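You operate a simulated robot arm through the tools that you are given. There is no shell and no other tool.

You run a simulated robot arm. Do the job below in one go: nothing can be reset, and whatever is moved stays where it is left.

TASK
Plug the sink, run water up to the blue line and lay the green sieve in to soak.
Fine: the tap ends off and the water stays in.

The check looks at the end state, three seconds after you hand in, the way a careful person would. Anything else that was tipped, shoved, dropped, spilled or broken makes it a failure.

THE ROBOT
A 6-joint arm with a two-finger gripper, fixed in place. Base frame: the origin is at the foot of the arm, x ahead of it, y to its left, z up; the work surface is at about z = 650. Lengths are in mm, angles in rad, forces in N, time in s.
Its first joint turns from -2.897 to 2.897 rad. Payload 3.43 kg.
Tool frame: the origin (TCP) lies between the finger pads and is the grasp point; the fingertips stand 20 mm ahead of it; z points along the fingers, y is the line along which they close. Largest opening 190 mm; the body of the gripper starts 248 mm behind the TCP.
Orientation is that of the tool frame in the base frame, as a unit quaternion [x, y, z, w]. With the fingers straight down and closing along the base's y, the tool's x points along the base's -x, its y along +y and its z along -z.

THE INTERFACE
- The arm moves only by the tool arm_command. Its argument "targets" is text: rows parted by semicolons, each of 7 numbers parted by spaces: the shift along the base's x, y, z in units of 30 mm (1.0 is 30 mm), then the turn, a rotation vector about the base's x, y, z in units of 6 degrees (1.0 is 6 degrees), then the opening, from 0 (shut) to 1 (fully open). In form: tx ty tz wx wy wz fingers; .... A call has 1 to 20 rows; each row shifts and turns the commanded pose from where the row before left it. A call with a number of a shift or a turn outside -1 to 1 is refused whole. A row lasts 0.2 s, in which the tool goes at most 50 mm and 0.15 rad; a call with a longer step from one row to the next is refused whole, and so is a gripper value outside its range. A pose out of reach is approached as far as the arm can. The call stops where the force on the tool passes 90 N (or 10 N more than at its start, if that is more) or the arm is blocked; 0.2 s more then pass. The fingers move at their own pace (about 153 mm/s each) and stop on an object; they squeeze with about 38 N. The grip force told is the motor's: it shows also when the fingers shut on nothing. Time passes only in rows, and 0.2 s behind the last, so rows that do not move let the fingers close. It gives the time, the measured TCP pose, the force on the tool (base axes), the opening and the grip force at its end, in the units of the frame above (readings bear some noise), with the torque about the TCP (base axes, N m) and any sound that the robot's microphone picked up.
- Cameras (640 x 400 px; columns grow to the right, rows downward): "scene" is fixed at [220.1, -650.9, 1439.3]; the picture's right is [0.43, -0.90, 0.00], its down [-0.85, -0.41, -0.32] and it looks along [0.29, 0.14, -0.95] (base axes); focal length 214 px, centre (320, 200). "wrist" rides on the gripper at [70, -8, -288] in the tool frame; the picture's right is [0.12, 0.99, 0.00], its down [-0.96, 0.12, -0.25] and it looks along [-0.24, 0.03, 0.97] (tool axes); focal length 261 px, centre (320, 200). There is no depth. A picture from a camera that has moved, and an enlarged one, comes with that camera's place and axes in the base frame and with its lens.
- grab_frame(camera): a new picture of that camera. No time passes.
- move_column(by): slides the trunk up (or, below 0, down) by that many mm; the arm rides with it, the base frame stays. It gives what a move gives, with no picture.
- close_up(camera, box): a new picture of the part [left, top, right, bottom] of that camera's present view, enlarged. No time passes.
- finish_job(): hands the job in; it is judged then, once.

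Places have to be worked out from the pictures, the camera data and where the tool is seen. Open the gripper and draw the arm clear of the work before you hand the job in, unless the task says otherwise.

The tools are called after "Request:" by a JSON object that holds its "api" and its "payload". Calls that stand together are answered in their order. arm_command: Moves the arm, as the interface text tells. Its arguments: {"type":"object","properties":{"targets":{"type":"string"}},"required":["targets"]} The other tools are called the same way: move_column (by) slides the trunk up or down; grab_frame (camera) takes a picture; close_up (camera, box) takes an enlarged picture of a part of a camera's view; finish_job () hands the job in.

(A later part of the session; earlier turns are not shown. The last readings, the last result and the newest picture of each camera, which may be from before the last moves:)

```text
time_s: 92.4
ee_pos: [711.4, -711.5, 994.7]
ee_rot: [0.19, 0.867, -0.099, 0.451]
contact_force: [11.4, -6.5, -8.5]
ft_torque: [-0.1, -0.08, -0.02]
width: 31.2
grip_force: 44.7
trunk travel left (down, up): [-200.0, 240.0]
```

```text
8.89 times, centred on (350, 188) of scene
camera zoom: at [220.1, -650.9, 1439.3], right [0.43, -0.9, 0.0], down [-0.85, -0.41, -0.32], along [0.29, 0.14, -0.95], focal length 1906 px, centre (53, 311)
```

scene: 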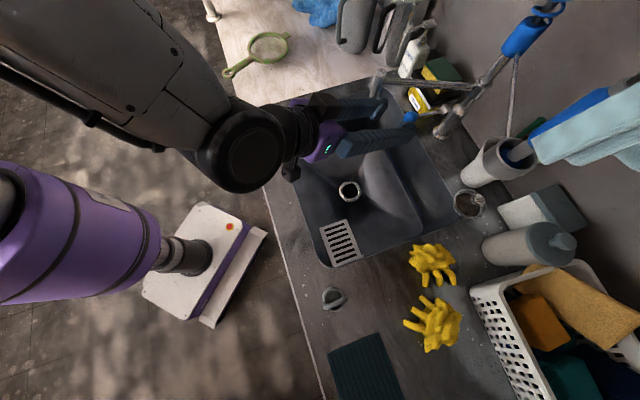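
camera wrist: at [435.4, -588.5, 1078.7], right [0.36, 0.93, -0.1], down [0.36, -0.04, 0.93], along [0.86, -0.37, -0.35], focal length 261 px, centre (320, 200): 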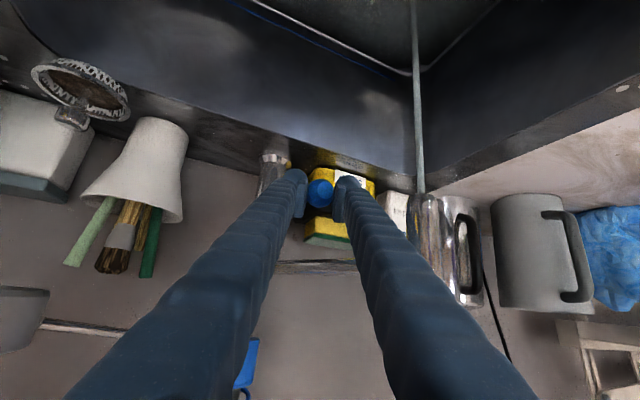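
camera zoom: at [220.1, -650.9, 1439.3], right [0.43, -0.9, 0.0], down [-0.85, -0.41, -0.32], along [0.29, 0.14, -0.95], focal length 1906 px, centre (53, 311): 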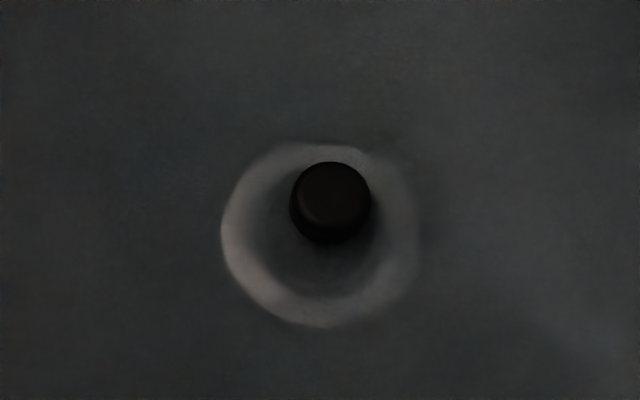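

The corner patch is gone and the highlight may now be seen through the water. I zoom in harder near the blue line to find the actual waterline.

Request:
{"api": "close_up", "payload": {"camera": "wrist", "box": [360, 25, 410, 65]}}

Request:
{"api": "close_up", "payload": {"camera": "wrist", "box": [220, 0, 300, 40]}}

Request:
{"api": "close_up", "payload": {"camera": "scene", "box": [400, 165, 440, 190]}}

Request:
{"api": "close_up", "payload": {"camera": "scene", "box": [400, 200, 450, 240]}}

```text
10.00 times, centred on (385, 45) of wrist
camera zoom: at [457.8, -603.7, 1102.3], right [0.36, 0.93, -0.1], down [0.37, -0.04, 0.93], along [0.86, -0.37, -0.35], focal length 2606 px, centre (-330, 1750)
```

zoom: 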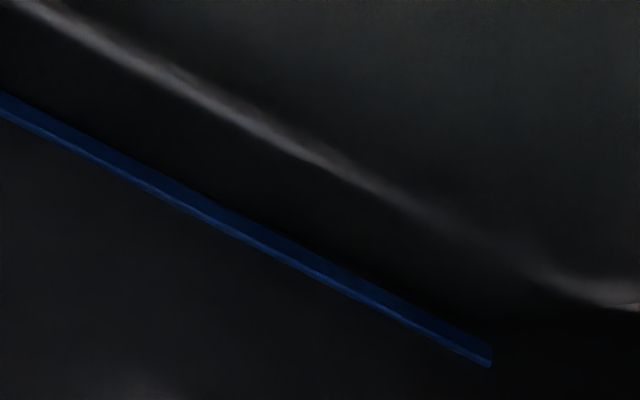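

```text
8.00 times, centred on (260, 20) of wrist
camera zoom: at [457.8, -603.7, 1102.3], right [0.36, 0.93, -0.1], down [0.37, -0.04, 0.93], along [0.86, -0.37, -0.35], focal length 2085 px, centre (800, 1640)
```

zoom: 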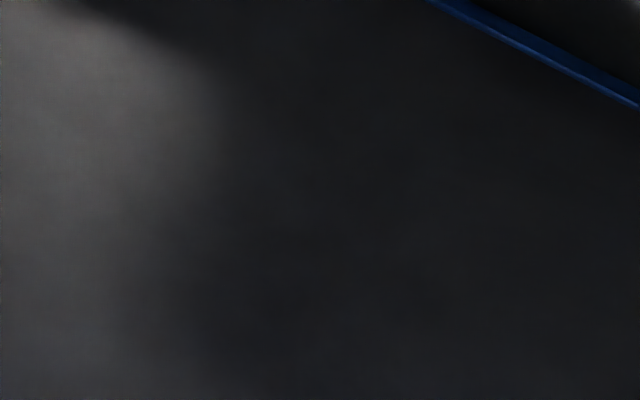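

```text
16.00 times, centred on (420, 178) of scene
camera zoom: at [220.1, -650.9, 1439.3], right [0.43, -0.9, 0.0], down [-0.85, -0.41, -0.32], along [0.29, 0.14, -0.95], focal length 3432 px, centre (-1280, 560)
```

zoom: 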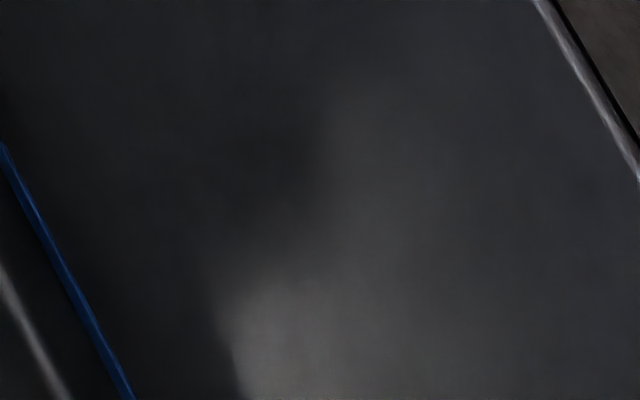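

```text
10.00 times, centred on (425, 220) of scene
camera zoom: at [220.1, -650.9, 1439.3], right [0.43, -0.9, 0.0], down [-0.85, -0.41, -0.32], along [0.29, 0.14, -0.95], focal length 2145 px, centre (-730, 0)
```

zoom: 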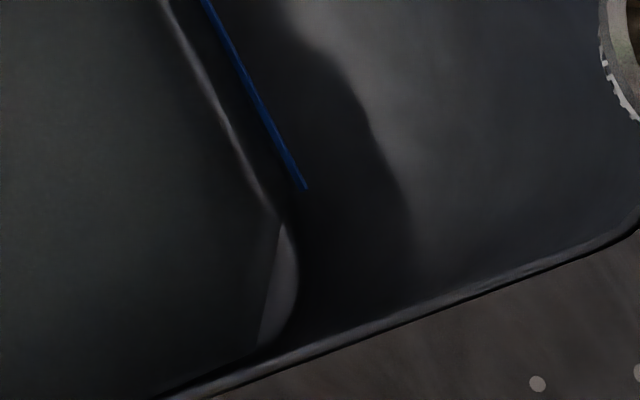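

The water's haze still ends at the fillet highlight, below the blue line. I continue filling and watch the waterline move toward the line.

Request:
{"api": "arm_command", "payload": {"targets": "0 0 0 0 0 0 0;0 0 0 0 0 0 0;0 0 0 0 0 0 0;0 0 0 0 0 0 0;0 0 0 0 0 0 0;0 0 0 0 0 0 0;0 0 0 0 0 0 0;0 0 0 0 0 0 0;0 0 0 0 0 0 0;0 0 0 0 0 0 0;0 0 0 0 0 0 0;0 0 0 0 0 0 0;0 0 0 0 0 0 0;0 0 0 0 0 0 0;0 0 0 0 0 0 0;0 0 0 0 0 0 0;0 0 0 0 0 0 0;0 0 0 0 0 0 0;0 0 0 0 0 0 0;0 0 0 0 0 0 0"}}

Request:
{"api": "close_up", "payload": {"camera": "wrist", "box": [360, 10, 460, 70]}}

Request:
{"api": "close_up", "payload": {"camera": "scene", "box": [400, 200, 450, 240]}}

Request:
{"api": "close_up", "payload": {"camera": "scene", "box": [325, 170, 365, 195]}}

```text
time_s: 96.6
ee_pos: [711.7, -712.2, 995.7]
ee_rot: [0.191, 0.866, -0.1, 0.451]
contact_force: [9.3, -4.5, -6.4]
ft_torque: [-0.04, -0.04, -0.01]
width: 31.3
grip_force: 45.5
trunk travel left (down, up): [-200.0, 240.0]
```

```text
6.40 times, centred on (410, 40) of wrist
camera zoom: at [457.7, -603.7, 1102.4], right [0.36, 0.93, -0.1], down [0.37, -0.04, 0.93], along [0.86, -0.37, -0.35], focal length 1668 px, centre (-256, 1224)
```

zoom: 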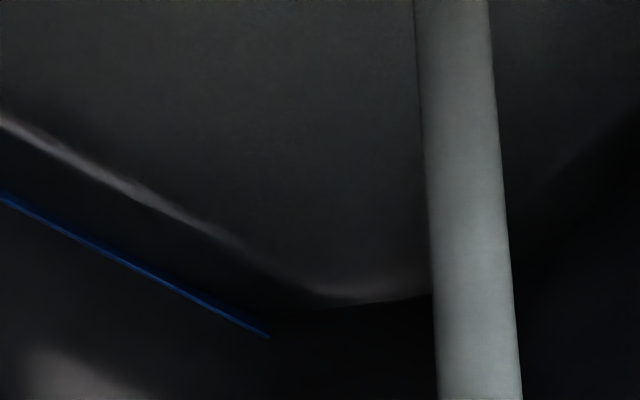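

```text
10.00 times, centred on (425, 220) of scene
camera zoom: at [220.1, -650.9, 1439.3], right [0.43, -0.9, 0.0], down [-0.85, -0.41, -0.32], along [0.29, 0.14, -0.95], focal length 2145 px, centre (-730, 0)
```

zoom: 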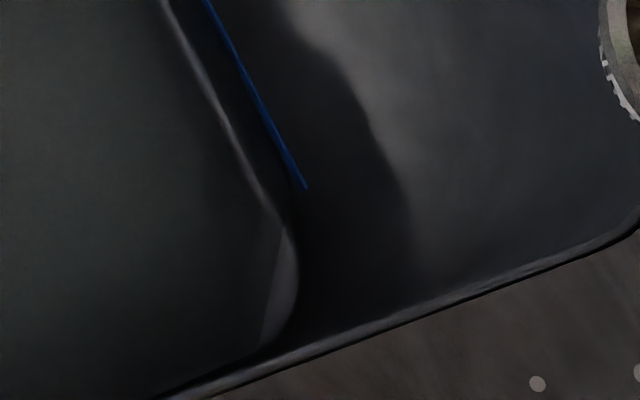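

```text
16.00 times, centred on (345, 182) of scene
camera zoom: at [220.1, -650.9, 1439.3], right [0.43, -0.9, 0.0], down [-0.85, -0.41, -0.32], along [0.29, 0.14, -0.95], focal length 3432 px, centre (-80, 480)
```

zoom: 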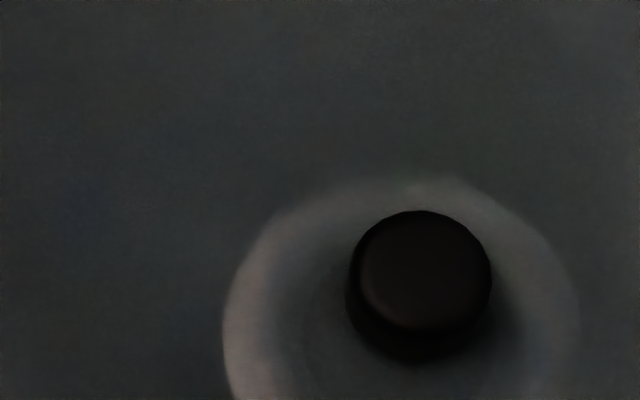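

The blue strip has just become thinner: its lower part is under the hazy surface, so the water has reached the line. I shut the tap now by bringing the ball back down along its arc.

Request:
{"api": "arm_command", "payload": {"targets": "-0.08 0.10 -0.27 0 0 0 0;-0.064 0.08 -0.28 0 0 0 0;-0.048 0.06 -0.293 0 0 0 0;-0.03 0.038 -0.293 0 0 0 0;-0.012 0.016 -0.303 0 0 0 0;0.005 -0.006 -0.297 0 0 0 0;0 0 0 0 0 0 0"}}

Request:
{"api": "close_up", "payload": {"camera": "wrist", "box": [220, 0, 540, 200]}}

Request:
{"api": "close_up", "payload": {"camera": "scene", "box": [260, 70, 480, 220]}}

```text
time_s: 98.2
ee_pos: [703.4, -702.4, 945.6]
ee_rot: [0.191, 0.866, -0.099, 0.451]
contact_force: [-8.4, 11.6, 13.1]
ft_torque: [0.02, -0.1, 0.03]
width: 31.0
grip_force: 45.1
trunk travel left (down, up): [-200.0, 240.0]
```

```text
2.00 times, centred on (380, 100) of wrist
camera zoom: at [448.1, -593.9, 1052.4], right [0.36, 0.93, -0.1], down [0.36, -0.04, 0.93], along [0.86, -0.37, -0.35], focal length 521 px, centre (200, 400)
```

zoom: 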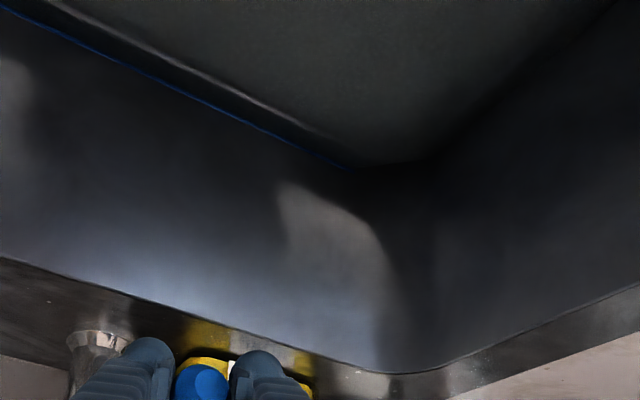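

```text
2.67 times, centred on (370, 145) of scene
camera zoom: at [220.1, -650.9, 1439.3], right [0.43, -0.9, 0.0], down [-0.85, -0.41, -0.32], along [0.29, 0.14, -0.95], focal length 572 px, centre (187, 347)
```

zoom: 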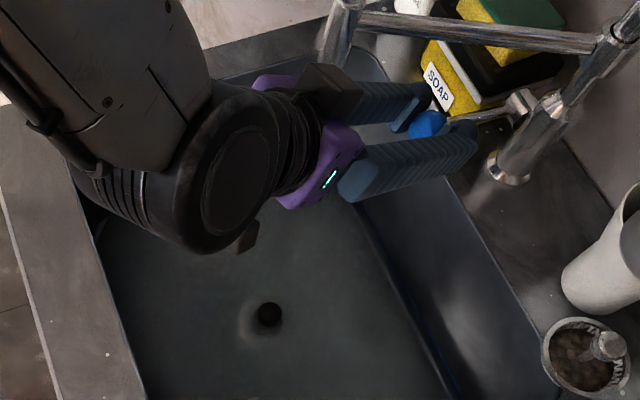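

The stream has stopped. I zoom to see how the waterline sits against the blue line.

Request:
{"api": "close_up", "payload": {"camera": "wrist", "box": [340, 40, 420, 90]}}

Request:
{"api": "close_up", "payload": {"camera": "wrist", "box": [370, 60, 410, 85]}}

Request:
{"api": "close_up", "payload": {"camera": "scene", "box": [400, 200, 450, 240]}}

```text
8.00 times, centred on (380, 65) of wrist
camera zoom: at [448.1, -593.9, 1052.4], right [0.36, 0.93, -0.1], down [0.36, -0.04, 0.93], along [0.86, -0.37, -0.35], focal length 2085 px, centre (-160, 1280)
```

zoom: 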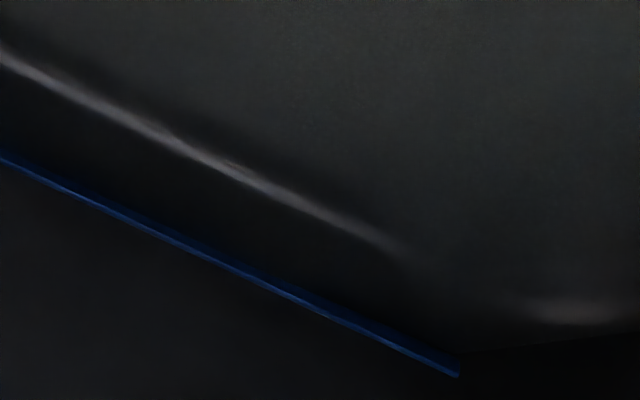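

```text
16.00 times, centred on (390, 72) of wrist
camera zoom: at [448.1, -593.9, 1052.4], right [0.36, 0.93, -0.1], down [0.36, -0.04, 0.93], along [0.86, -0.37, -0.35], focal length 4170 px, centre (-800, 2240)
```

zoom: 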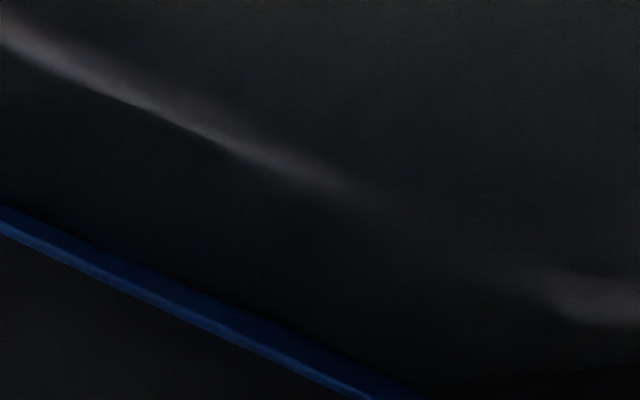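

```text
10.00 times, centred on (425, 220) of scene
camera zoom: at [220.1, -650.9, 1439.3], right [0.43, -0.9, 0.0], down [-0.85, -0.41, -0.32], along [0.29, 0.14, -0.95], focal length 2145 px, centre (-730, 0)
```

zoom: 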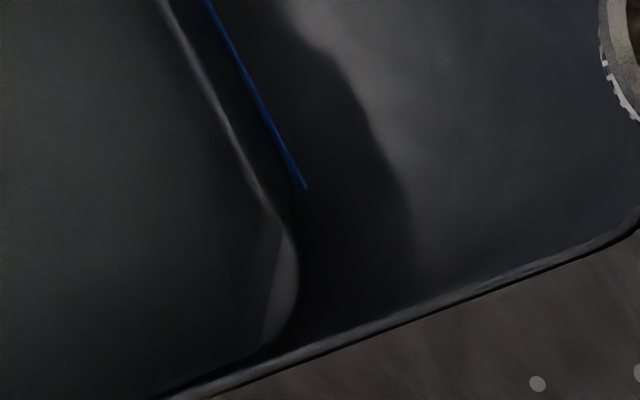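

The water surface now meets the blue strip and the tap shows no stream, with the lever against its lower stop at 13 N. I open the fingers and back out along the tool axis.

Request:
{"api": "arm_command", "payload": {"targets": "0 0 0 0 0 0 0.3;0 0 0 0 0 0 0.3;-0.62 0.29 0.48 0 0 0 0.3;-0.62 0.29 0.48 0 0 0 0.3;-0.62 0.29 0.48 0 0 0 0.3;-0.62 0.29 0.48 0 0 0 0.3;-0.62 0.29 0.48 0 0 0 0.3;0 0 0 0 0 0 0.3"}}

Request:
{"api": "grab_frame", "payload": {"camera": "wrist"}}

Request:
{"api": "close_up", "payload": {"camera": "scene", "box": [360, 60, 480, 140]}}

```text
time_s: 100.0
ee_pos: [612.3, -657.9, 1015.8]
ee_rot: [0.19, 0.866, -0.1, 0.452]
contact_force: [-0.5, -0.5, -0.2]
ft_torque: [-0.02, 0.01, -0.01]
width: 57.1
grip_force: 0.0
trunk travel left (down, up): [-200.0, 240.0]
```

```text
taken
camera wrist: at [357.8, -549.7, 1123.5], right [0.36, 0.93, -0.1], down [0.36, -0.04, 0.93], along [0.86, -0.37, -0.35], focal length 261 px, centre (320, 200)
```

wrist: 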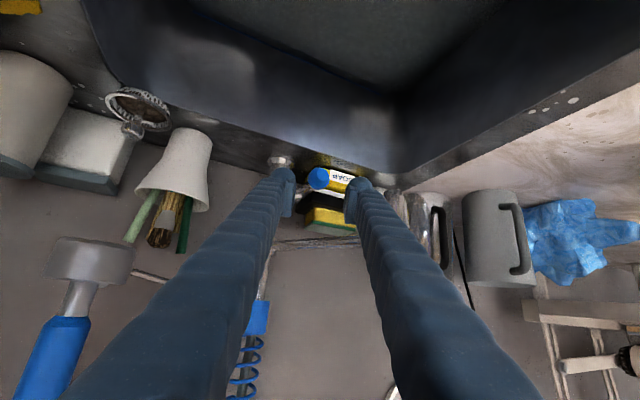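

```text
5.00 times, centred on (420, 100) of scene
camera zoom: at [220.1, -650.9, 1439.3], right [0.43, -0.9, 0.0], down [-0.85, -0.41, -0.32], along [0.29, 0.14, -0.95], focal length 1072 px, centre (-180, 700)
```

zoom: 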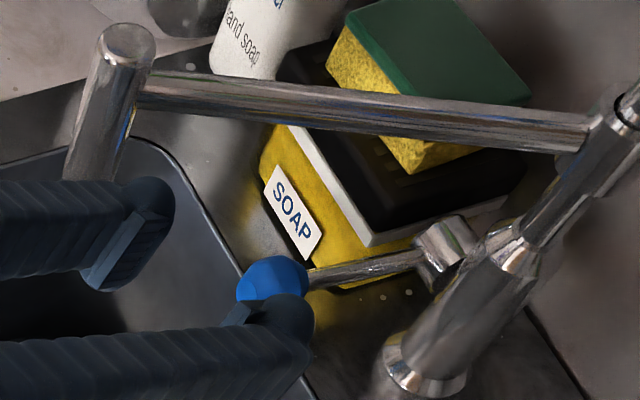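

The ball lever is back down and the tap is off. The spout arm seems to have swivelled a couple of degrees, about 10 mm at the nozzle. I first retreat and straighten the tool along the same path I came in on.

Request:
{"api": "arm_command", "payload": {"targets": "-0.2 0.11 0.379 0.3875 0.831 0 0.3;-0.2 0.11 0.379 0.3875 0.831 0 0.3;-0.2 0.11 0.379 0.3875 0.831 0 0.3;-0.2 0.11 0.379 0.3875 0.831 0 0.3;-0.2 0.11 0.379 0.3875 0.831 0 0.3;-0.2 0.11 0.379 0.3875 0.831 0 0.3;-0.2 0.11 0.379 0.3875 0.831 0 0.3;-0.2 0.11 0.379 0.3875 0.831 0 0.3;-0.2 0.11 0.379 0.3875 0.831 0 0.3;-0.2 0.11 0.379 0.3875 0.831 0 0.3;0 0 0 0 0 -0.9 1;0 0 0 0 0 -0.9 1;0 0 0 0 0 -0.9 1;0 0 0 0 0 -0.8 1;0 0 0 0 0 0 1"}}

Request:
{"api": "grab_frame", "payload": {"camera": "wrist"}}

Request:
{"api": "grab_frame", "payload": {"camera": "scene"}}

```text
time_s: 103.2
ee_pos: [550.8, -628.2, 1127.8]
ee_rot: [0.391, 0.921, 0.0, 0.0]
contact_force: [0.8, -0.2, -0.4]
ft_torque: [-0.04, 0.02, 0.01]
width: 190.2
grip_force: 0.1
trunk travel left (down, up): [-200.0, 240.0]
```

```text
taken
camera wrist: at [495.9, -582.5, 1417.5], right [0.63, 0.78, 0.0], down [0.75, -0.61, 0.25], along [0.19, -0.15, -0.97], focal length 261 px, centre (320, 200)
```

wrist: 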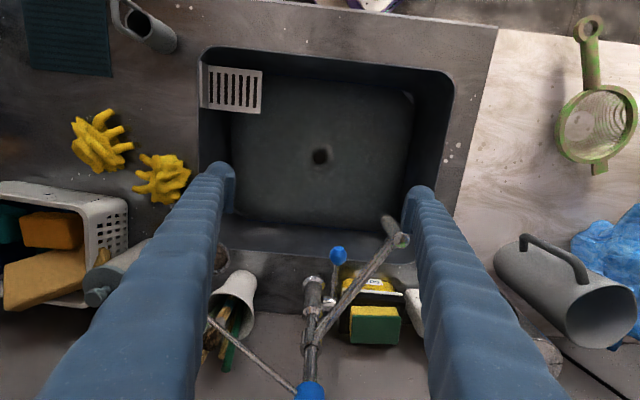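

```text
taken
```

scene: 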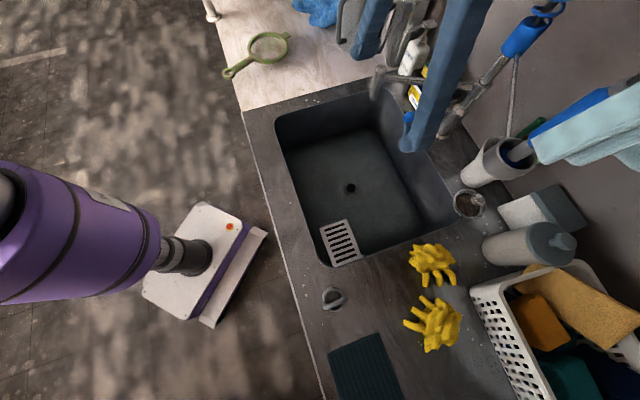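

I check the waterline against the blue line from above, and the sieve's shape.

Request:
{"api": "close_up", "payload": {"camera": "wrist", "box": [230, 180, 310, 240]}}

Request:
{"api": "close_up", "payload": {"camera": "wrist", "box": [190, 40, 470, 240]}}

Request:
{"api": "close_up", "payload": {"camera": "wrist", "box": [520, 0, 640, 190]}}

Request:
{"api": "close_up", "payload": {"camera": "scene", "box": [200, 15, 310, 95]}}

```text
6.67 times, centred on (270, 210) of wrist
camera zoom: at [495.9, -582.5, 1417.5], right [0.63, 0.78, 0.0], down [0.75, -0.61, 0.25], along [0.19, -0.15, -0.97], focal length 1738 px, centre (653, 133)
```

zoom: 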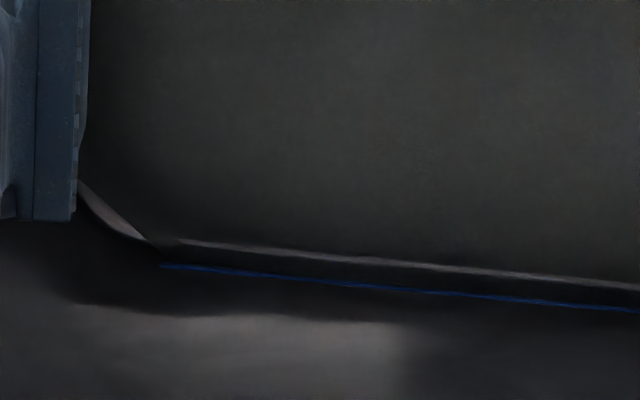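

```text
2.00 times, centred on (330, 140) of wrist
camera zoom: at [495.9, -582.5, 1417.5], right [0.63, 0.78, 0.0], down [0.75, -0.61, 0.25], along [0.19, -0.15, -0.97], focal length 521 px, centre (300, 320)
```

zoom: 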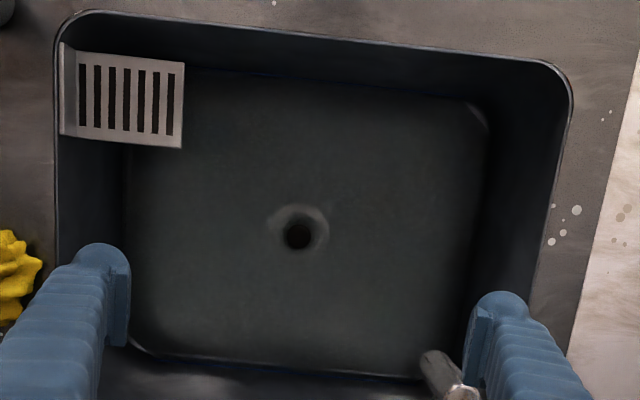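

```text
2.11 times, centred on (580, 95) of wrist
camera zoom: at [495.9, -582.5, 1417.5], right [0.63, 0.78, 0.0], down [0.75, -0.61, 0.25], along [0.19, -0.15, -0.97], focal length 549 px, centre (-227, 421)
```

zoom: 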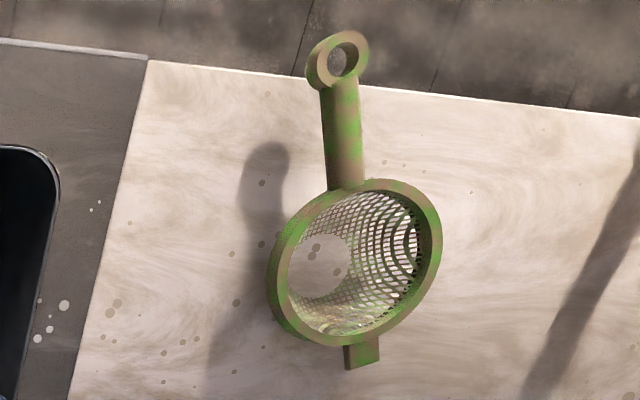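

```text
5.00 times, centred on (255, 55) of scene
camera zoom: at [220.1, -650.9, 1439.3], right [0.43, -0.9, 0.0], down [-0.85, -0.41, -0.32], along [0.29, 0.14, -0.95], focal length 1072 px, centre (645, 925)
```

zoom: 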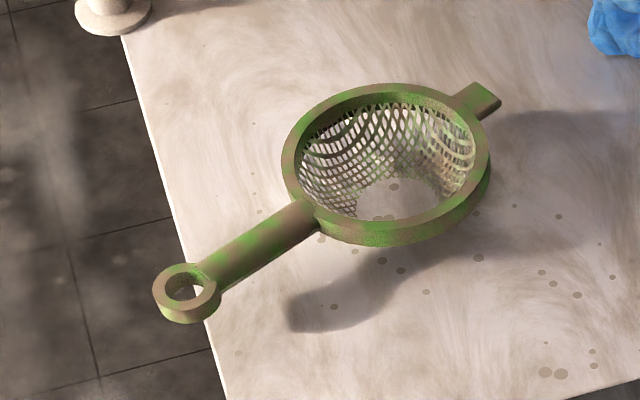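

From above I can't tell whether the dark band below the blue line is under water. I take a low, tilted look at the back wall from inside the sink opening.

Request:
{"api": "arm_command", "payload": {"targets": "-0.08 -0.153 -0.993 -0.6596 -0.637 0 1;-0.08 -0.153 -0.993 -0.6596 -0.637 0 1;-0.08 -0.153 -0.993 -0.6596 -0.637 0 1;-0.08 -0.153 -0.993 -0.6596 -0.637 0 1;-0.08 -0.153 -0.993 -0.6596 -0.637 0 1;-0.08 -0.153 -0.993 -0.6596 -0.637 0 1;-0.08 -0.153 -0.993 -0.6596 -0.637 0 1;-0.08 -0.153 -0.993 -0.6596 -0.637 0 1;-0.08 -0.153 -0.993 -0.6596 -0.637 0 1;-0.08 -0.153 -0.993 -0.6596 -0.637 0 1;0 0 0 0 0 0 1"}}

Request:
{"api": "grab_frame", "payload": {"camera": "wrist"}}

Request:
{"api": "grab_frame", "payload": {"camera": "scene"}}

```text
time_s: 105.8
ee_pos: [568.9, -627.4, 867.4]
ee_rot: [0.3, 0.863, -0.102, 0.393]
contact_force: [-1.0, -0.4, 0.6]
ft_torque: [-0.02, 0.04, -0.02]
width: 190.0
grip_force: 0.0
out of reach, approached as far as the arm can: row 6, 7, 10
trunk travel left (down, up): [-200.0, 240.0]
stopped in row 11: the arm was blocked; the commanded pose is now the measured one
```

```text
taken
camera wrist: at [349.2, -485.6, 1008.2], right [0.53, 0.85, -0.03], down [0.41, -0.23, 0.88], along [0.74, -0.48, -0.47], focal length 261 px, centre (320, 200)
```

wrist: 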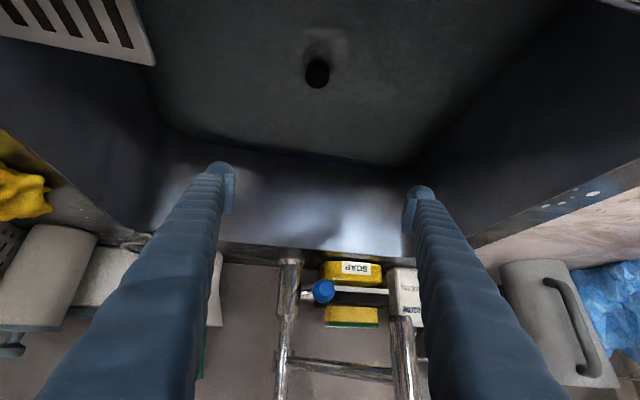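

```text
taken
```

scene: 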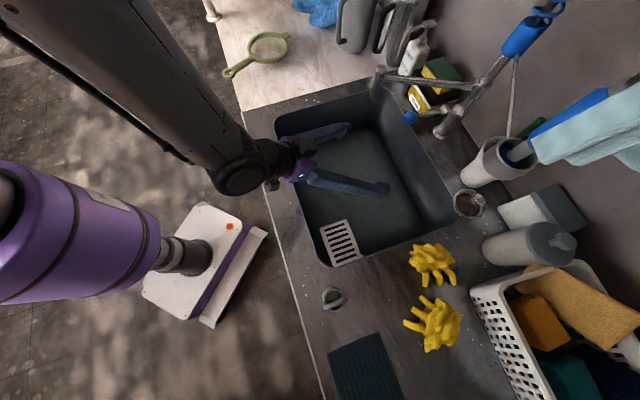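

The arm stopped a little short with no force at the tool, but this view is already lower. I zoom on the back wall's waterline.

Request:
{"api": "close_up", "payload": {"camera": "wrist", "box": [230, 120, 430, 220]}}

Request:
{"api": "close_up", "payload": {"camera": "wrist", "box": [290, 135, 350, 175]}}

Request:
{"api": "close_up", "payload": {"camera": "wrist", "box": [150, 100, 230, 160]}}

Request:
{"api": "close_up", "payload": {"camera": "scene", "box": [180, 100, 360, 220]}}

```text
3.20 times, centred on (330, 170) of wrist
camera zoom: at [349.2, -485.6, 1008.2], right [0.53, 0.85, -0.03], down [0.41, -0.23, 0.88], along [0.74, -0.48, -0.47], focal length 834 px, centre (288, 296)
```

zoom: 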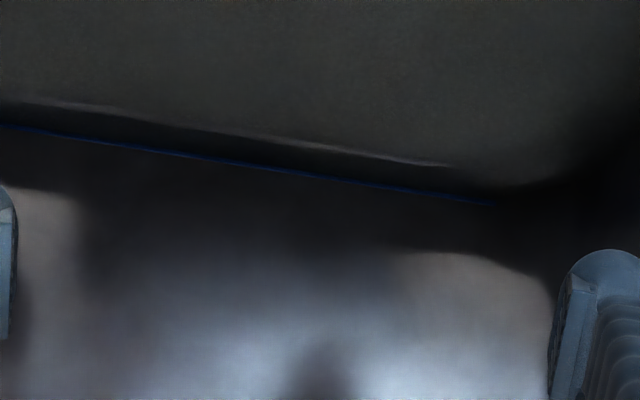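

```text
10.00 times, centred on (320, 155) of wrist
camera zoom: at [349.2, -485.6, 1008.2], right [0.53, 0.85, -0.03], down [0.41, -0.23, 0.88], along [0.74, -0.48, -0.47], focal length 2606 px, centre (320, 650)
```

zoom: 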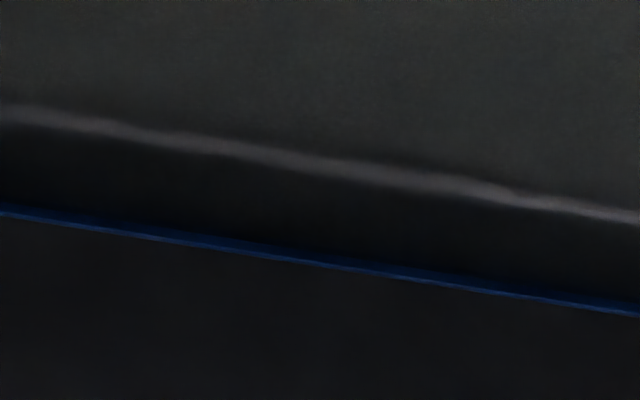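

```text
6.67 times, centred on (190, 130) of wrist
camera zoom: at [349.2, -485.6, 1008.2], right [0.53, 0.85, -0.03], down [0.41, -0.23, 0.88], along [0.74, -0.48, -0.47], focal length 1738 px, centre (1187, 667)
```

zoom: 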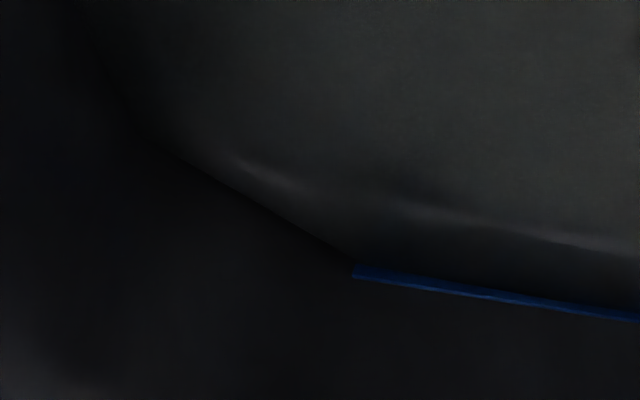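

```text
3.33 times, centred on (270, 160) of scene
camera zoom: at [220.1, -650.9, 1439.3], right [0.43, -0.9, 0.0], down [-0.85, -0.41, -0.32], along [0.29, 0.14, -0.95], focal length 715 px, centre (487, 333)
```

zoom: 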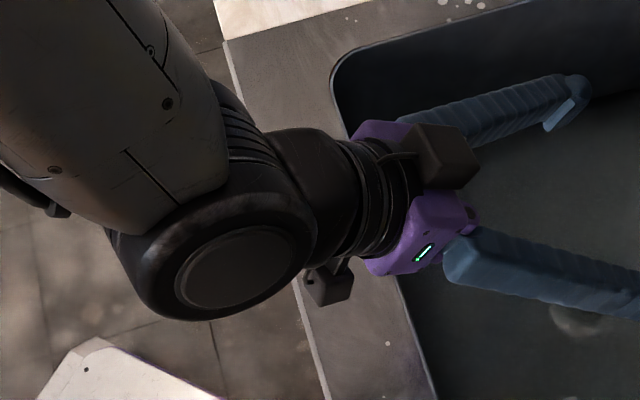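

This view settles it: the surface in the corner meets the back wall right at the end of the blue strip, so the level is at the line. I withdraw upward, straighten the tool and leave the tap as it is.

Request:
{"api": "arm_command", "payload": {"targets": "0 0 0.9 0 0 0 0.4;0 0 0.9 0 0 0 0.4;0 0 0.87 0.554 0.83 0 0.4;0 0 0.87 0.554 0.83 0 0.4;0 0 0.87 0.554 0.83 0 0.4;0 0 0.87 0.554 0.83 0 0.4;0 0 0.87 0.554 0.83 0 0.4;0 0 0.87 0.554 0.83 0 0.4;0 0 0.87 0.554 0.83 0 0.4;0 0 0.87 0.554 0.83 0 0.4;0 0 0 0 0 0 0.4"}}

Request:
{"api": "grab_frame", "payload": {"camera": "wrist"}}

```text
time_s: 108.2
ee_pos: [570.1, -630.0, 1130.3]
ee_rot: [0.328, 0.945, 0.0, 0.0]
contact_force: [-1.1, 0.1, -1.1]
ft_torque: [0.02, 0.01, 0.01]
width: 76.0
grip_force: 0.2
trunk travel left (down, up): [-200.0, 240.0]
```

```text
taken
camera wrist: at [508.2, -591.5, 1418.1], right [0.52, 0.85, 0.0], down [0.83, -0.51, 0.25], along [0.21, -0.13, -0.97], focal length 261 px, centre (320, 200)
```

wrist: 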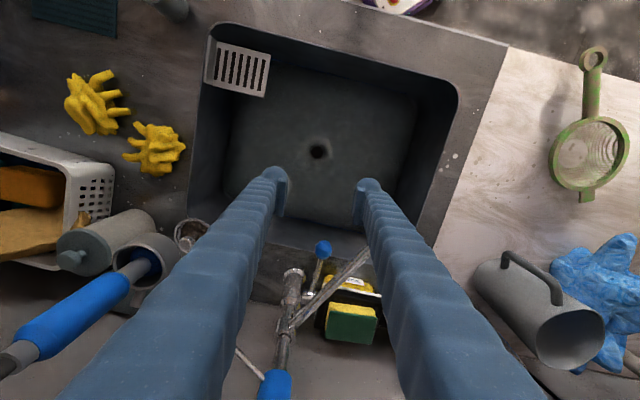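

The tool is vertical again. I move over to the sieve at height, turning so that the fingers will span its rim across the handle axis.

Request:
{"api": "arm_command", "payload": {"targets": "0.496 0.96 0 0 0 0.189 0.4;0.496 0.96 0 0 0 0.189 0.4;0.496 0.96 0 0 0 0.189 0.4;0.496 0.96 0 0 0 0.189 0.4;0.496 0.96 0 0 0 0.189 0.4;0.496 0.96 0 0 0 0.189 0.4;0.496 0.96 0 0 0 0.189 0.4;0.496 0.96 0 0 0 0.189 0.4;0.496 0.96 0 0 0 0.189 0.4;0.496 0.96 0 0 0 0.189 0.4;0.496 0.96 0 0 0 0.189 0.6;0.496 0.96 0 0 0 0.189 0.8;0.496 0.96 0 0 0 0.189 1;0.496 0.96 0 0 0 0.189 1;0.496 0.96 0 0 0 0.189 1;0.496 0.96 0 0 0 0.189 1;0 0 0 0 0 0 1"}}

Request:
{"api": "grab_frame", "payload": {"camera": "wrist"}}

Request:
{"api": "grab_frame", "payload": {"camera": "scene"}}

```text
time_s: 111.8
ee_pos: [809.3, -167.1, 1128.6]
ee_rot: [0.175, 0.985, 0.001, 0.0]
contact_force: [0.0, -0.1, -0.3]
ft_torque: [-0.06, 0.02, 0.01]
width: 190.0
grip_force: 0.1
trunk travel left (down, up): [-200.0, 240.0]
```

```text
taken
camera wrist: at [738.6, -150.2, 1417.1], right [0.23, 0.97, 0.0], down [0.94, -0.22, 0.25], along [0.24, -0.06, -0.97], focal length 261 px, centre (320, 200)
```

wrist: 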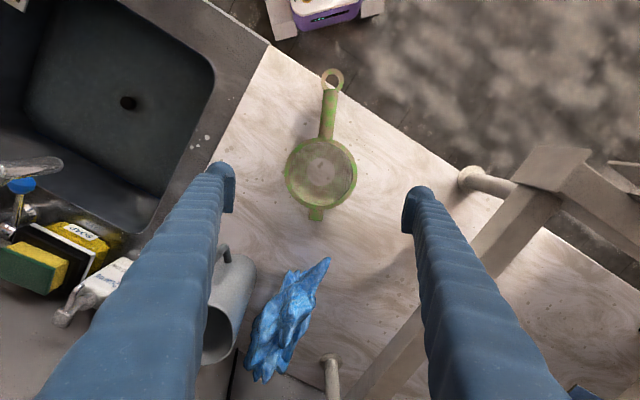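

```text
taken
```

scene: 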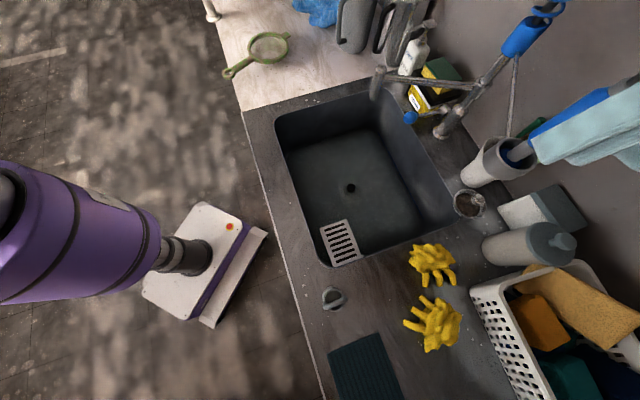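

The handle lines up with the tool's x axis. I zoom to centre on the rim precisely.

Request:
{"api": "close_up", "payload": {"camera": "wrist", "box": [260, 60, 380, 230]}}

Request:
{"api": "close_up", "payload": {"camera": "wrist", "box": [270, 140, 370, 203]}}

Request:
{"api": "close_up", "payload": {"camera": "wrist", "box": [0, 20, 220, 240]}}

```text
2.35 times, centred on (320, 145) of wrist
camera zoom: at [738.6, -150.2, 1417.1], right [0.23, 0.97, 0.0], down [0.94, -0.22, 0.25], along [0.24, -0.06, -0.97], focal length 613 px, centre (320, 329)
```

zoom: 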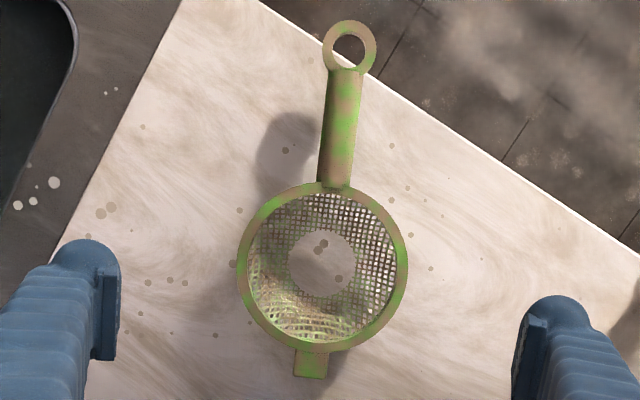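

```text
6.35 times, centred on (320, 172) of wrist
camera zoom: at [738.6, -150.2, 1417.1], right [0.23, 0.97, 0.0], down [0.94, -0.22, 0.25], along [0.24, -0.06, -0.97], focal length 1655 px, centre (320, 381)
```

zoom: 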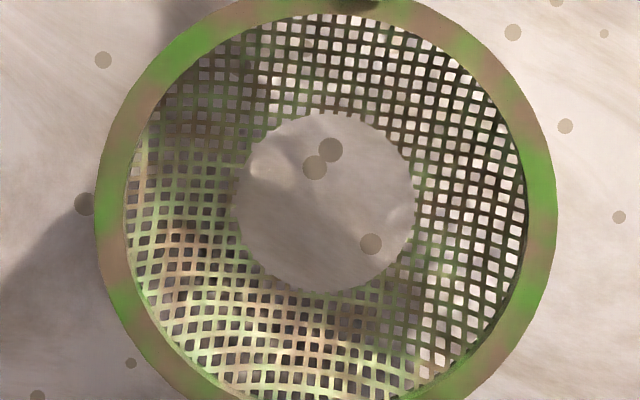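

```text
1.82 times, centred on (110, 130) of wrist
camera zoom: at [738.6, -150.2, 1417.1], right [0.23, 0.97, 0.0], down [0.94, -0.22, 0.25], along [0.24, -0.06, -0.97], focal length 474 px, centre (702, 327)
```

zoom: 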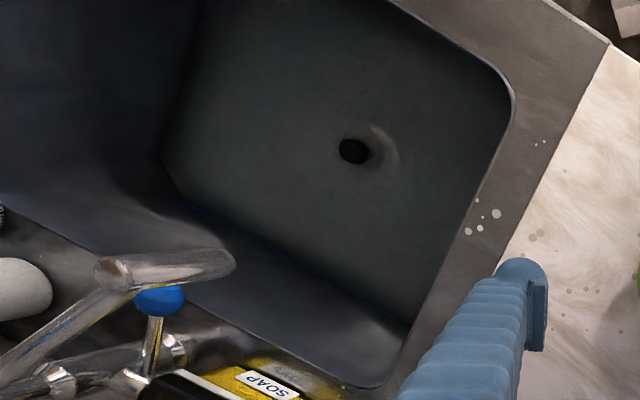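

Rim centre is about (810.9, -165.1) with a diameter of about 145 mm, which fits inside the 190 mm opening. I shift 2 mm and descend to z≈930 for a check.

Request:
{"api": "arm_command", "payload": {"targets": "0.05 0.065 -0.94 0 0 0 1;0 0 -0.94 0 0 0 1;0 0 -0.94 0 0 0 1;0 0 -0.94 0 0 0 1;0 0 -0.94 0 0 0 1;0 0 -0.94 0 0 0 1;0 0 -0.94 0 0 0 1;0 0 0 0 0 0 1"}}

Request:
{"api": "grab_frame", "payload": {"camera": "wrist"}}

Request:
{"api": "close_up", "payload": {"camera": "scene", "box": [200, 0, 330, 95]}}

```text
time_s: 113.6
ee_pos: [808.6, -165.7, 932.2]
ee_rot: [0.175, 0.985, 0.001, 0.0]
contact_force: [0.3, -0.5, 0.2]
ft_torque: [-0.01, 0.01, 0.0]
width: 189.9
grip_force: 0.0
trunk travel left (down, up): [-200.0, 240.0]
```

```text
taken
camera wrist: at [738.3, -148.8, 1220.9], right [0.23, 0.97, 0.0], down [0.94, -0.22, 0.25], along [0.24, -0.06, -0.97], focal length 261 px, centre (320, 200)
```

wrist: 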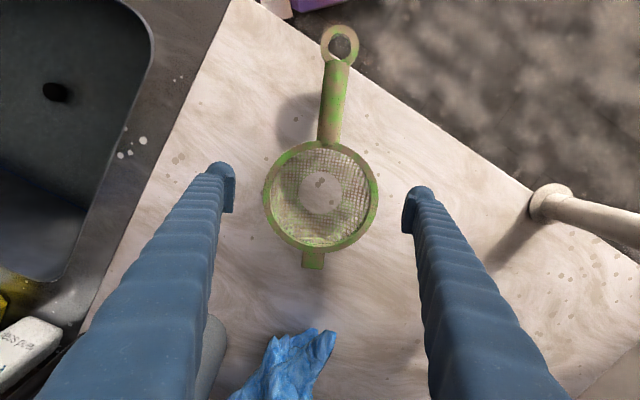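

```text
4.21 times, centred on (265, 48) of scene
camera zoom: at [220.1, -650.9, 1439.3], right [0.43, -0.9, 0.0], down [-0.85, -0.41, -0.32], along [0.29, 0.14, -0.95], focal length 903 px, centre (552, 842)
```

zoom: 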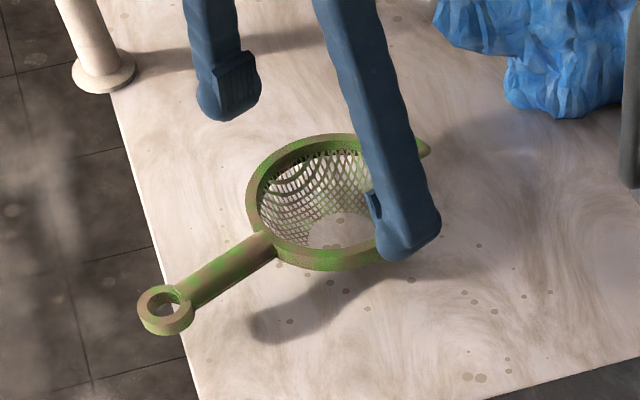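

The rim is centred between the open fingers. I lower to z≈900 and close on the rim.

Request:
{"api": "arm_command", "payload": {"targets": "0.02 0.03 -0.6 0 0 0 1;0 0 -0.45 0 0 0 1;0 0 0 0 0 0 1;0 0 0 0 0 0 0.7;0 0 0 0 0 0 0.6;0 0 0 0 0 0 0.6;0 0 0 0 0 0 0.6"}}

Request:
{"api": "grab_frame", "payload": {"camera": "wrist"}}

Request:
{"api": "close_up", "payload": {"camera": "scene", "box": [200, 0, 330, 95]}}

```text
time_s: 115.2
ee_pos: [809.8, -164.5, 901.0]
ee_rot: [0.176, 0.984, 0.001, 0.0]
contact_force: [-0.2, -0.4, 0.2]
ft_torque: [0.04, -0.02, 0.04]
width: 145.1
grip_force: 37.6
trunk travel left (down, up): [-200.0, 240.0]
```

```text
taken
camera wrist: at [740.0, -148.3, 1189.7], right [0.23, 0.97, 0.0], down [0.94, -0.22, 0.25], along [0.24, -0.06, -0.97], focal length 261 px, centre (320, 200)
```

wrist: 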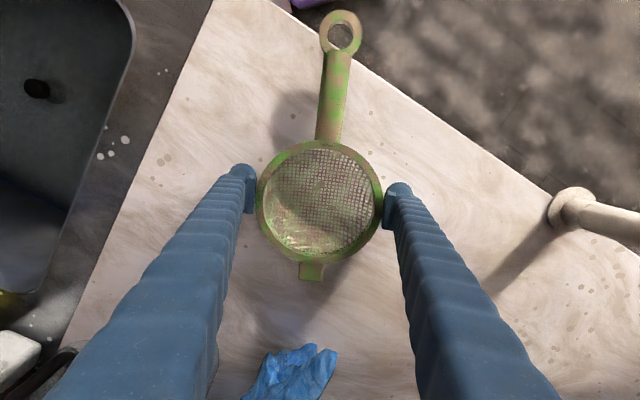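

```text
4.21 times, centred on (265, 48) of scene
camera zoom: at [220.1, -650.9, 1439.3], right [0.43, -0.9, 0.0], down [-0.85, -0.41, -0.32], along [0.29, 0.14, -0.95], focal length 903 px, centre (552, 842)
```

zoom: 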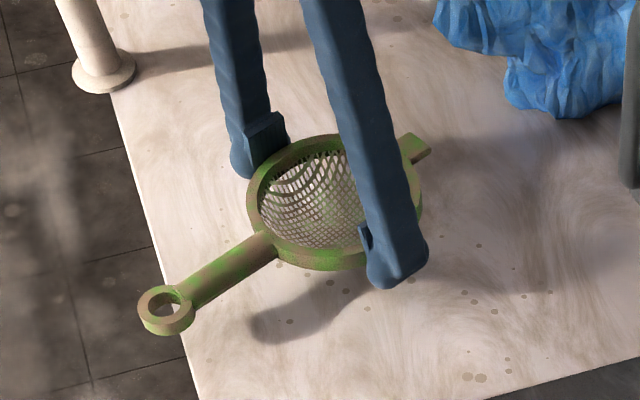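

The fingers hold the rim at 145 mm with 38 N. I lift slowly and check that the sieve stays level.

Request:
{"api": "arm_command", "payload": {"targets": "0 0 0.3 0 0 0 0.5;0 0 0.5 0 0 0 0.5;0 0 0.8 0 0 0 0.5;0 0 0.9 0 0 0 0.5;0 0 0 0 0 0 0.5"}}

Request:
{"api": "grab_frame", "payload": {"camera": "wrist"}}

Request:
{"api": "close_up", "payload": {"camera": "scene", "box": [200, 0, 330, 95]}}

```text
time_s: 116.4
ee_pos: [810.5, -163.9, 975.7]
ee_rot: [0.174, 0.985, 0.001, 0.0]
contact_force: [0.5, 1.1, -1.4]
ft_torque: [-0.03, -0.04, 0.02]
width: 145.6
grip_force: 38.0
trunk travel left (down, up): [-200.0, 240.0]
```

```text
taken
camera wrist: at [740.8, -148.1, 1263.9], right [0.23, 0.97, 0.0], down [0.94, -0.22, 0.25], along [0.24, -0.06, -0.97], focal length 261 px, centre (320, 200)
```

wrist: 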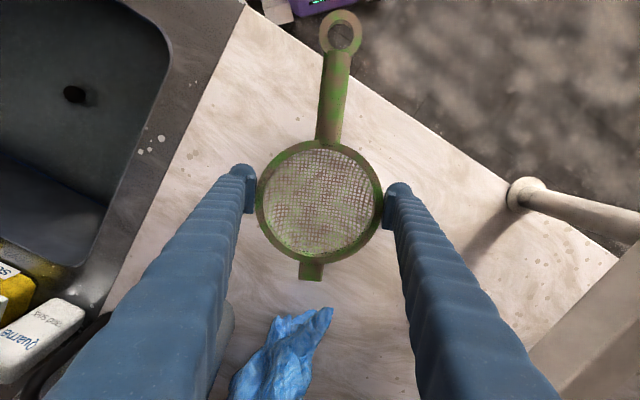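

```text
4.21 times, centred on (265, 48) of scene
camera zoom: at [220.1, -650.9, 1439.3], right [0.43, -0.9, 0.0], down [-0.85, -0.41, -0.32], along [0.29, 0.14, -0.95], focal length 903 px, centre (552, 842)
```

zoom: 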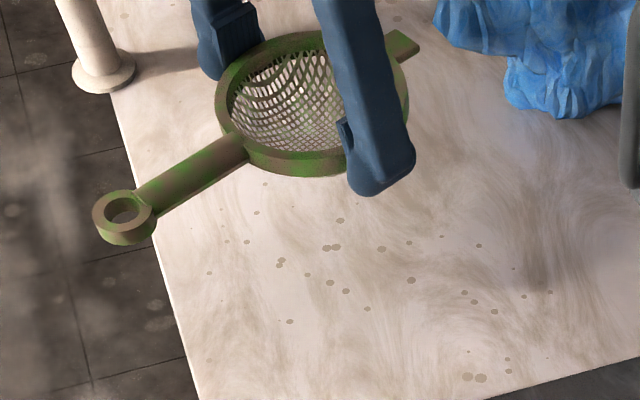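

The sieve is held level. I carry it at height around the front of the sink, away from the spout, turning it about 34° so that its handle will point toward the robot between plug and grate.

Request:
{"api": "arm_command", "payload": {"targets": "-0.877 -0.983 0.667 0 0 0 0.5;-0.877 -0.983 0.667 0 0 0 0.5;-0.877 -0.983 0.667 0 0 0 0.5;-0.877 -0.983 0.667 0 0 0 0.5;-0.877 -0.983 0.667 0 0 0 0.5;-0.877 -0.983 0.667 0 0 0 0.5;-0.877 -0.983 0.667 0 0 0 0.5;-0.877 -0.983 0.667 0 0 0 0.5;-0.5 -1 0 0 0 -0.7 0.5;-0.5 -1 0 0 0 -0.7 0.5;-0.5 -1 0 0 0 -0.7 0.5;-0.5 -1 0 0 0 -0.7 0.5;-0.5 -1 0 0 0 -0.7 0.5;-0.5 -1 0 0 0 -0.7 0.5;-0.5 -1 0 0 0 -0.7 0.5;-0.5 -1 0 0 0 -0.7 0.5;0 0 0 0 0 0 0.5"}}

Request:
{"api": "grab_frame", "payload": {"camera": "wrist"}}

Request:
{"api": "grab_frame", "payload": {"camera": "scene"}}

```text
time_s: 120.0
ee_pos: [480.0, -641.8, 1135.1]
ee_rot: [0.453, 0.892, 0.001, 0.001]
contact_force: [-0.6, -1.3, -1.3]
ft_torque: [0.04, 0.0, 0.01]
width: 144.9
grip_force: 38.1
trunk travel left (down, up): [-200.0, 240.0]
```

```text
taken
camera wrist: at [430.6, -590.0, 1423.0], right [0.73, 0.68, 0.0], down [0.66, -0.71, 0.25], along [0.17, -0.18, -0.97], focal length 261 px, centre (320, 200)
```

wrist: 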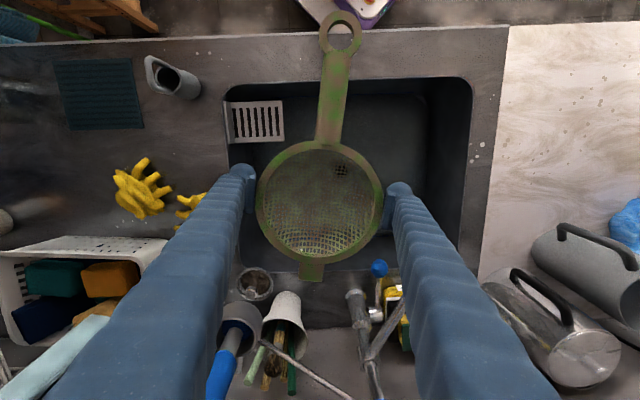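

```text
taken
```

scene: 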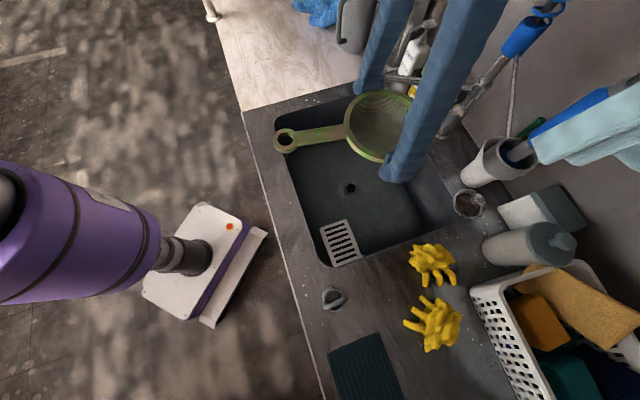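

Before moving outward I want to be sure about the tall things behind the sink, so I look closely at them.

Request:
{"api": "close_up", "payload": {"camera": "wrist", "box": [180, 240, 420, 400]}}

Request:
{"api": "close_up", "payload": {"camera": "scene", "box": [440, 60, 640, 260]}}

Request:
{"api": "close_up", "payload": {"camera": "wrist", "box": [0, 220, 240, 400]}}

```text
2.50 times, centred on (300, 320) of wrist
camera zoom: at [430.6, -590.0, 1423.0], right [0.73, 0.68, 0.0], down [0.66, -0.71, 0.25], along [0.17, -0.18, -0.97], focal length 652 px, centre (370, -100)
```

zoom: 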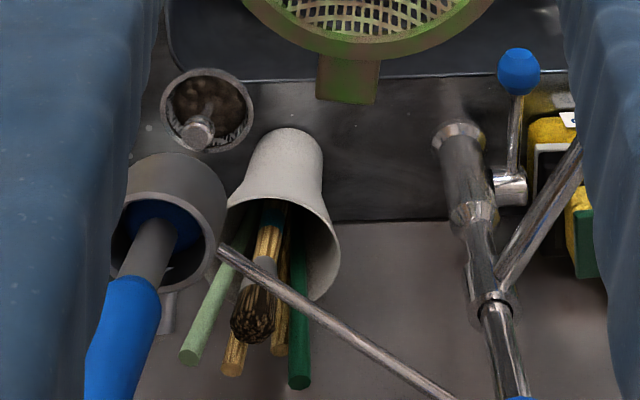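

```text
2.00 times, centred on (540, 160) of scene
camera zoom: at [220.1, -650.9, 1439.3], right [0.43, -0.9, 0.0], down [-0.85, -0.41, -0.32], along [0.29, 0.14, -0.95], focal length 429 px, centre (-120, 280)
```

zoom: 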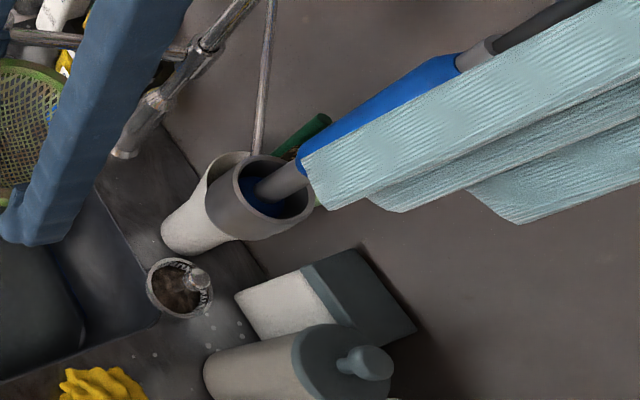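

```text
2.22 times, centred on (120, 310) of wrist
camera zoom: at [430.6, -590.0, 1423.0], right [0.73, 0.68, 0.0], down [0.66, -0.71, 0.25], along [0.17, -0.18, -0.97], focal length 579 px, centre (764, -44)
```

zoom: 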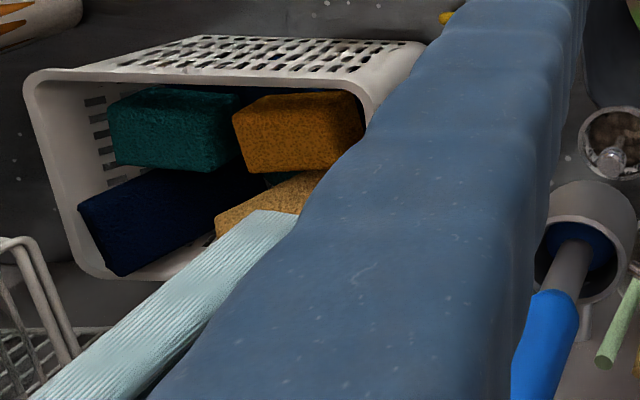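

The views reveal a sprayer holder hanging near (527, -855, z≈1127) and a cloth near (401, -790, above z≈1265). I will come down first where I am, to TCP z≈930, and only then shift over the right half of the sink, below the cloth and clear of the holder.

Request:
{"api": "arm_command", "payload": {"targets": "0 0 -0.97 0 0 0 0.5;0 0 -0.97 0 0 0 0.5;0 0 -0.97 0 0 0 0.5;0 0 -0.97 0 0 0 0.5;0 0 -0.97 0 0 0 0.5;0 0 -0.97 0 0 0 0.5;0 0 -0.97 0 0 0 0.5;0 0 0 0 0 0 0.5"}}

Request:
{"api": "grab_frame", "payload": {"camera": "wrist"}}

Request:
{"api": "grab_frame", "payload": {"camera": "scene"}}

```text
time_s: 121.8
ee_pos: [477.5, -642.6, 933.6]
ee_rot: [0.453, 0.892, 0.001, 0.001]
contact_force: [1.1, 0.5, -0.8]
ft_torque: [0.03, -0.05, -0.03]
width: 145.4
grip_force: 37.5
trunk travel left (down, up): [-200.0, 240.0]
```

```text
taken
camera wrist: at [429.0, -590.5, 1221.9], right [0.73, 0.68, 0.0], down [0.66, -0.71, 0.25], along [0.17, -0.18, -0.97], focal length 261 px, centre (320, 200)
```

wrist: 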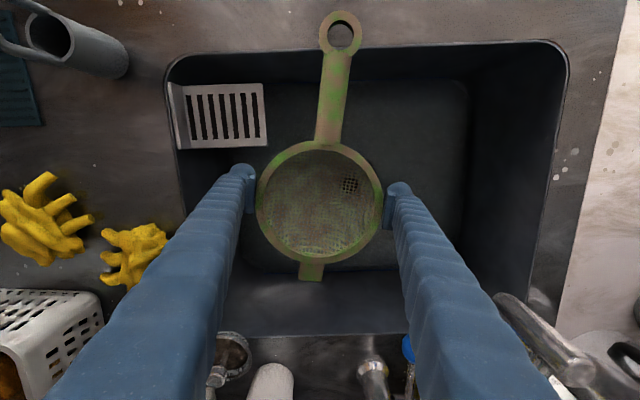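

```text
taken
```

scene: 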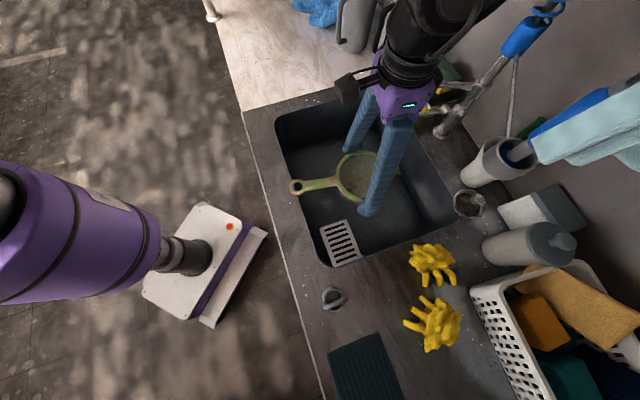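

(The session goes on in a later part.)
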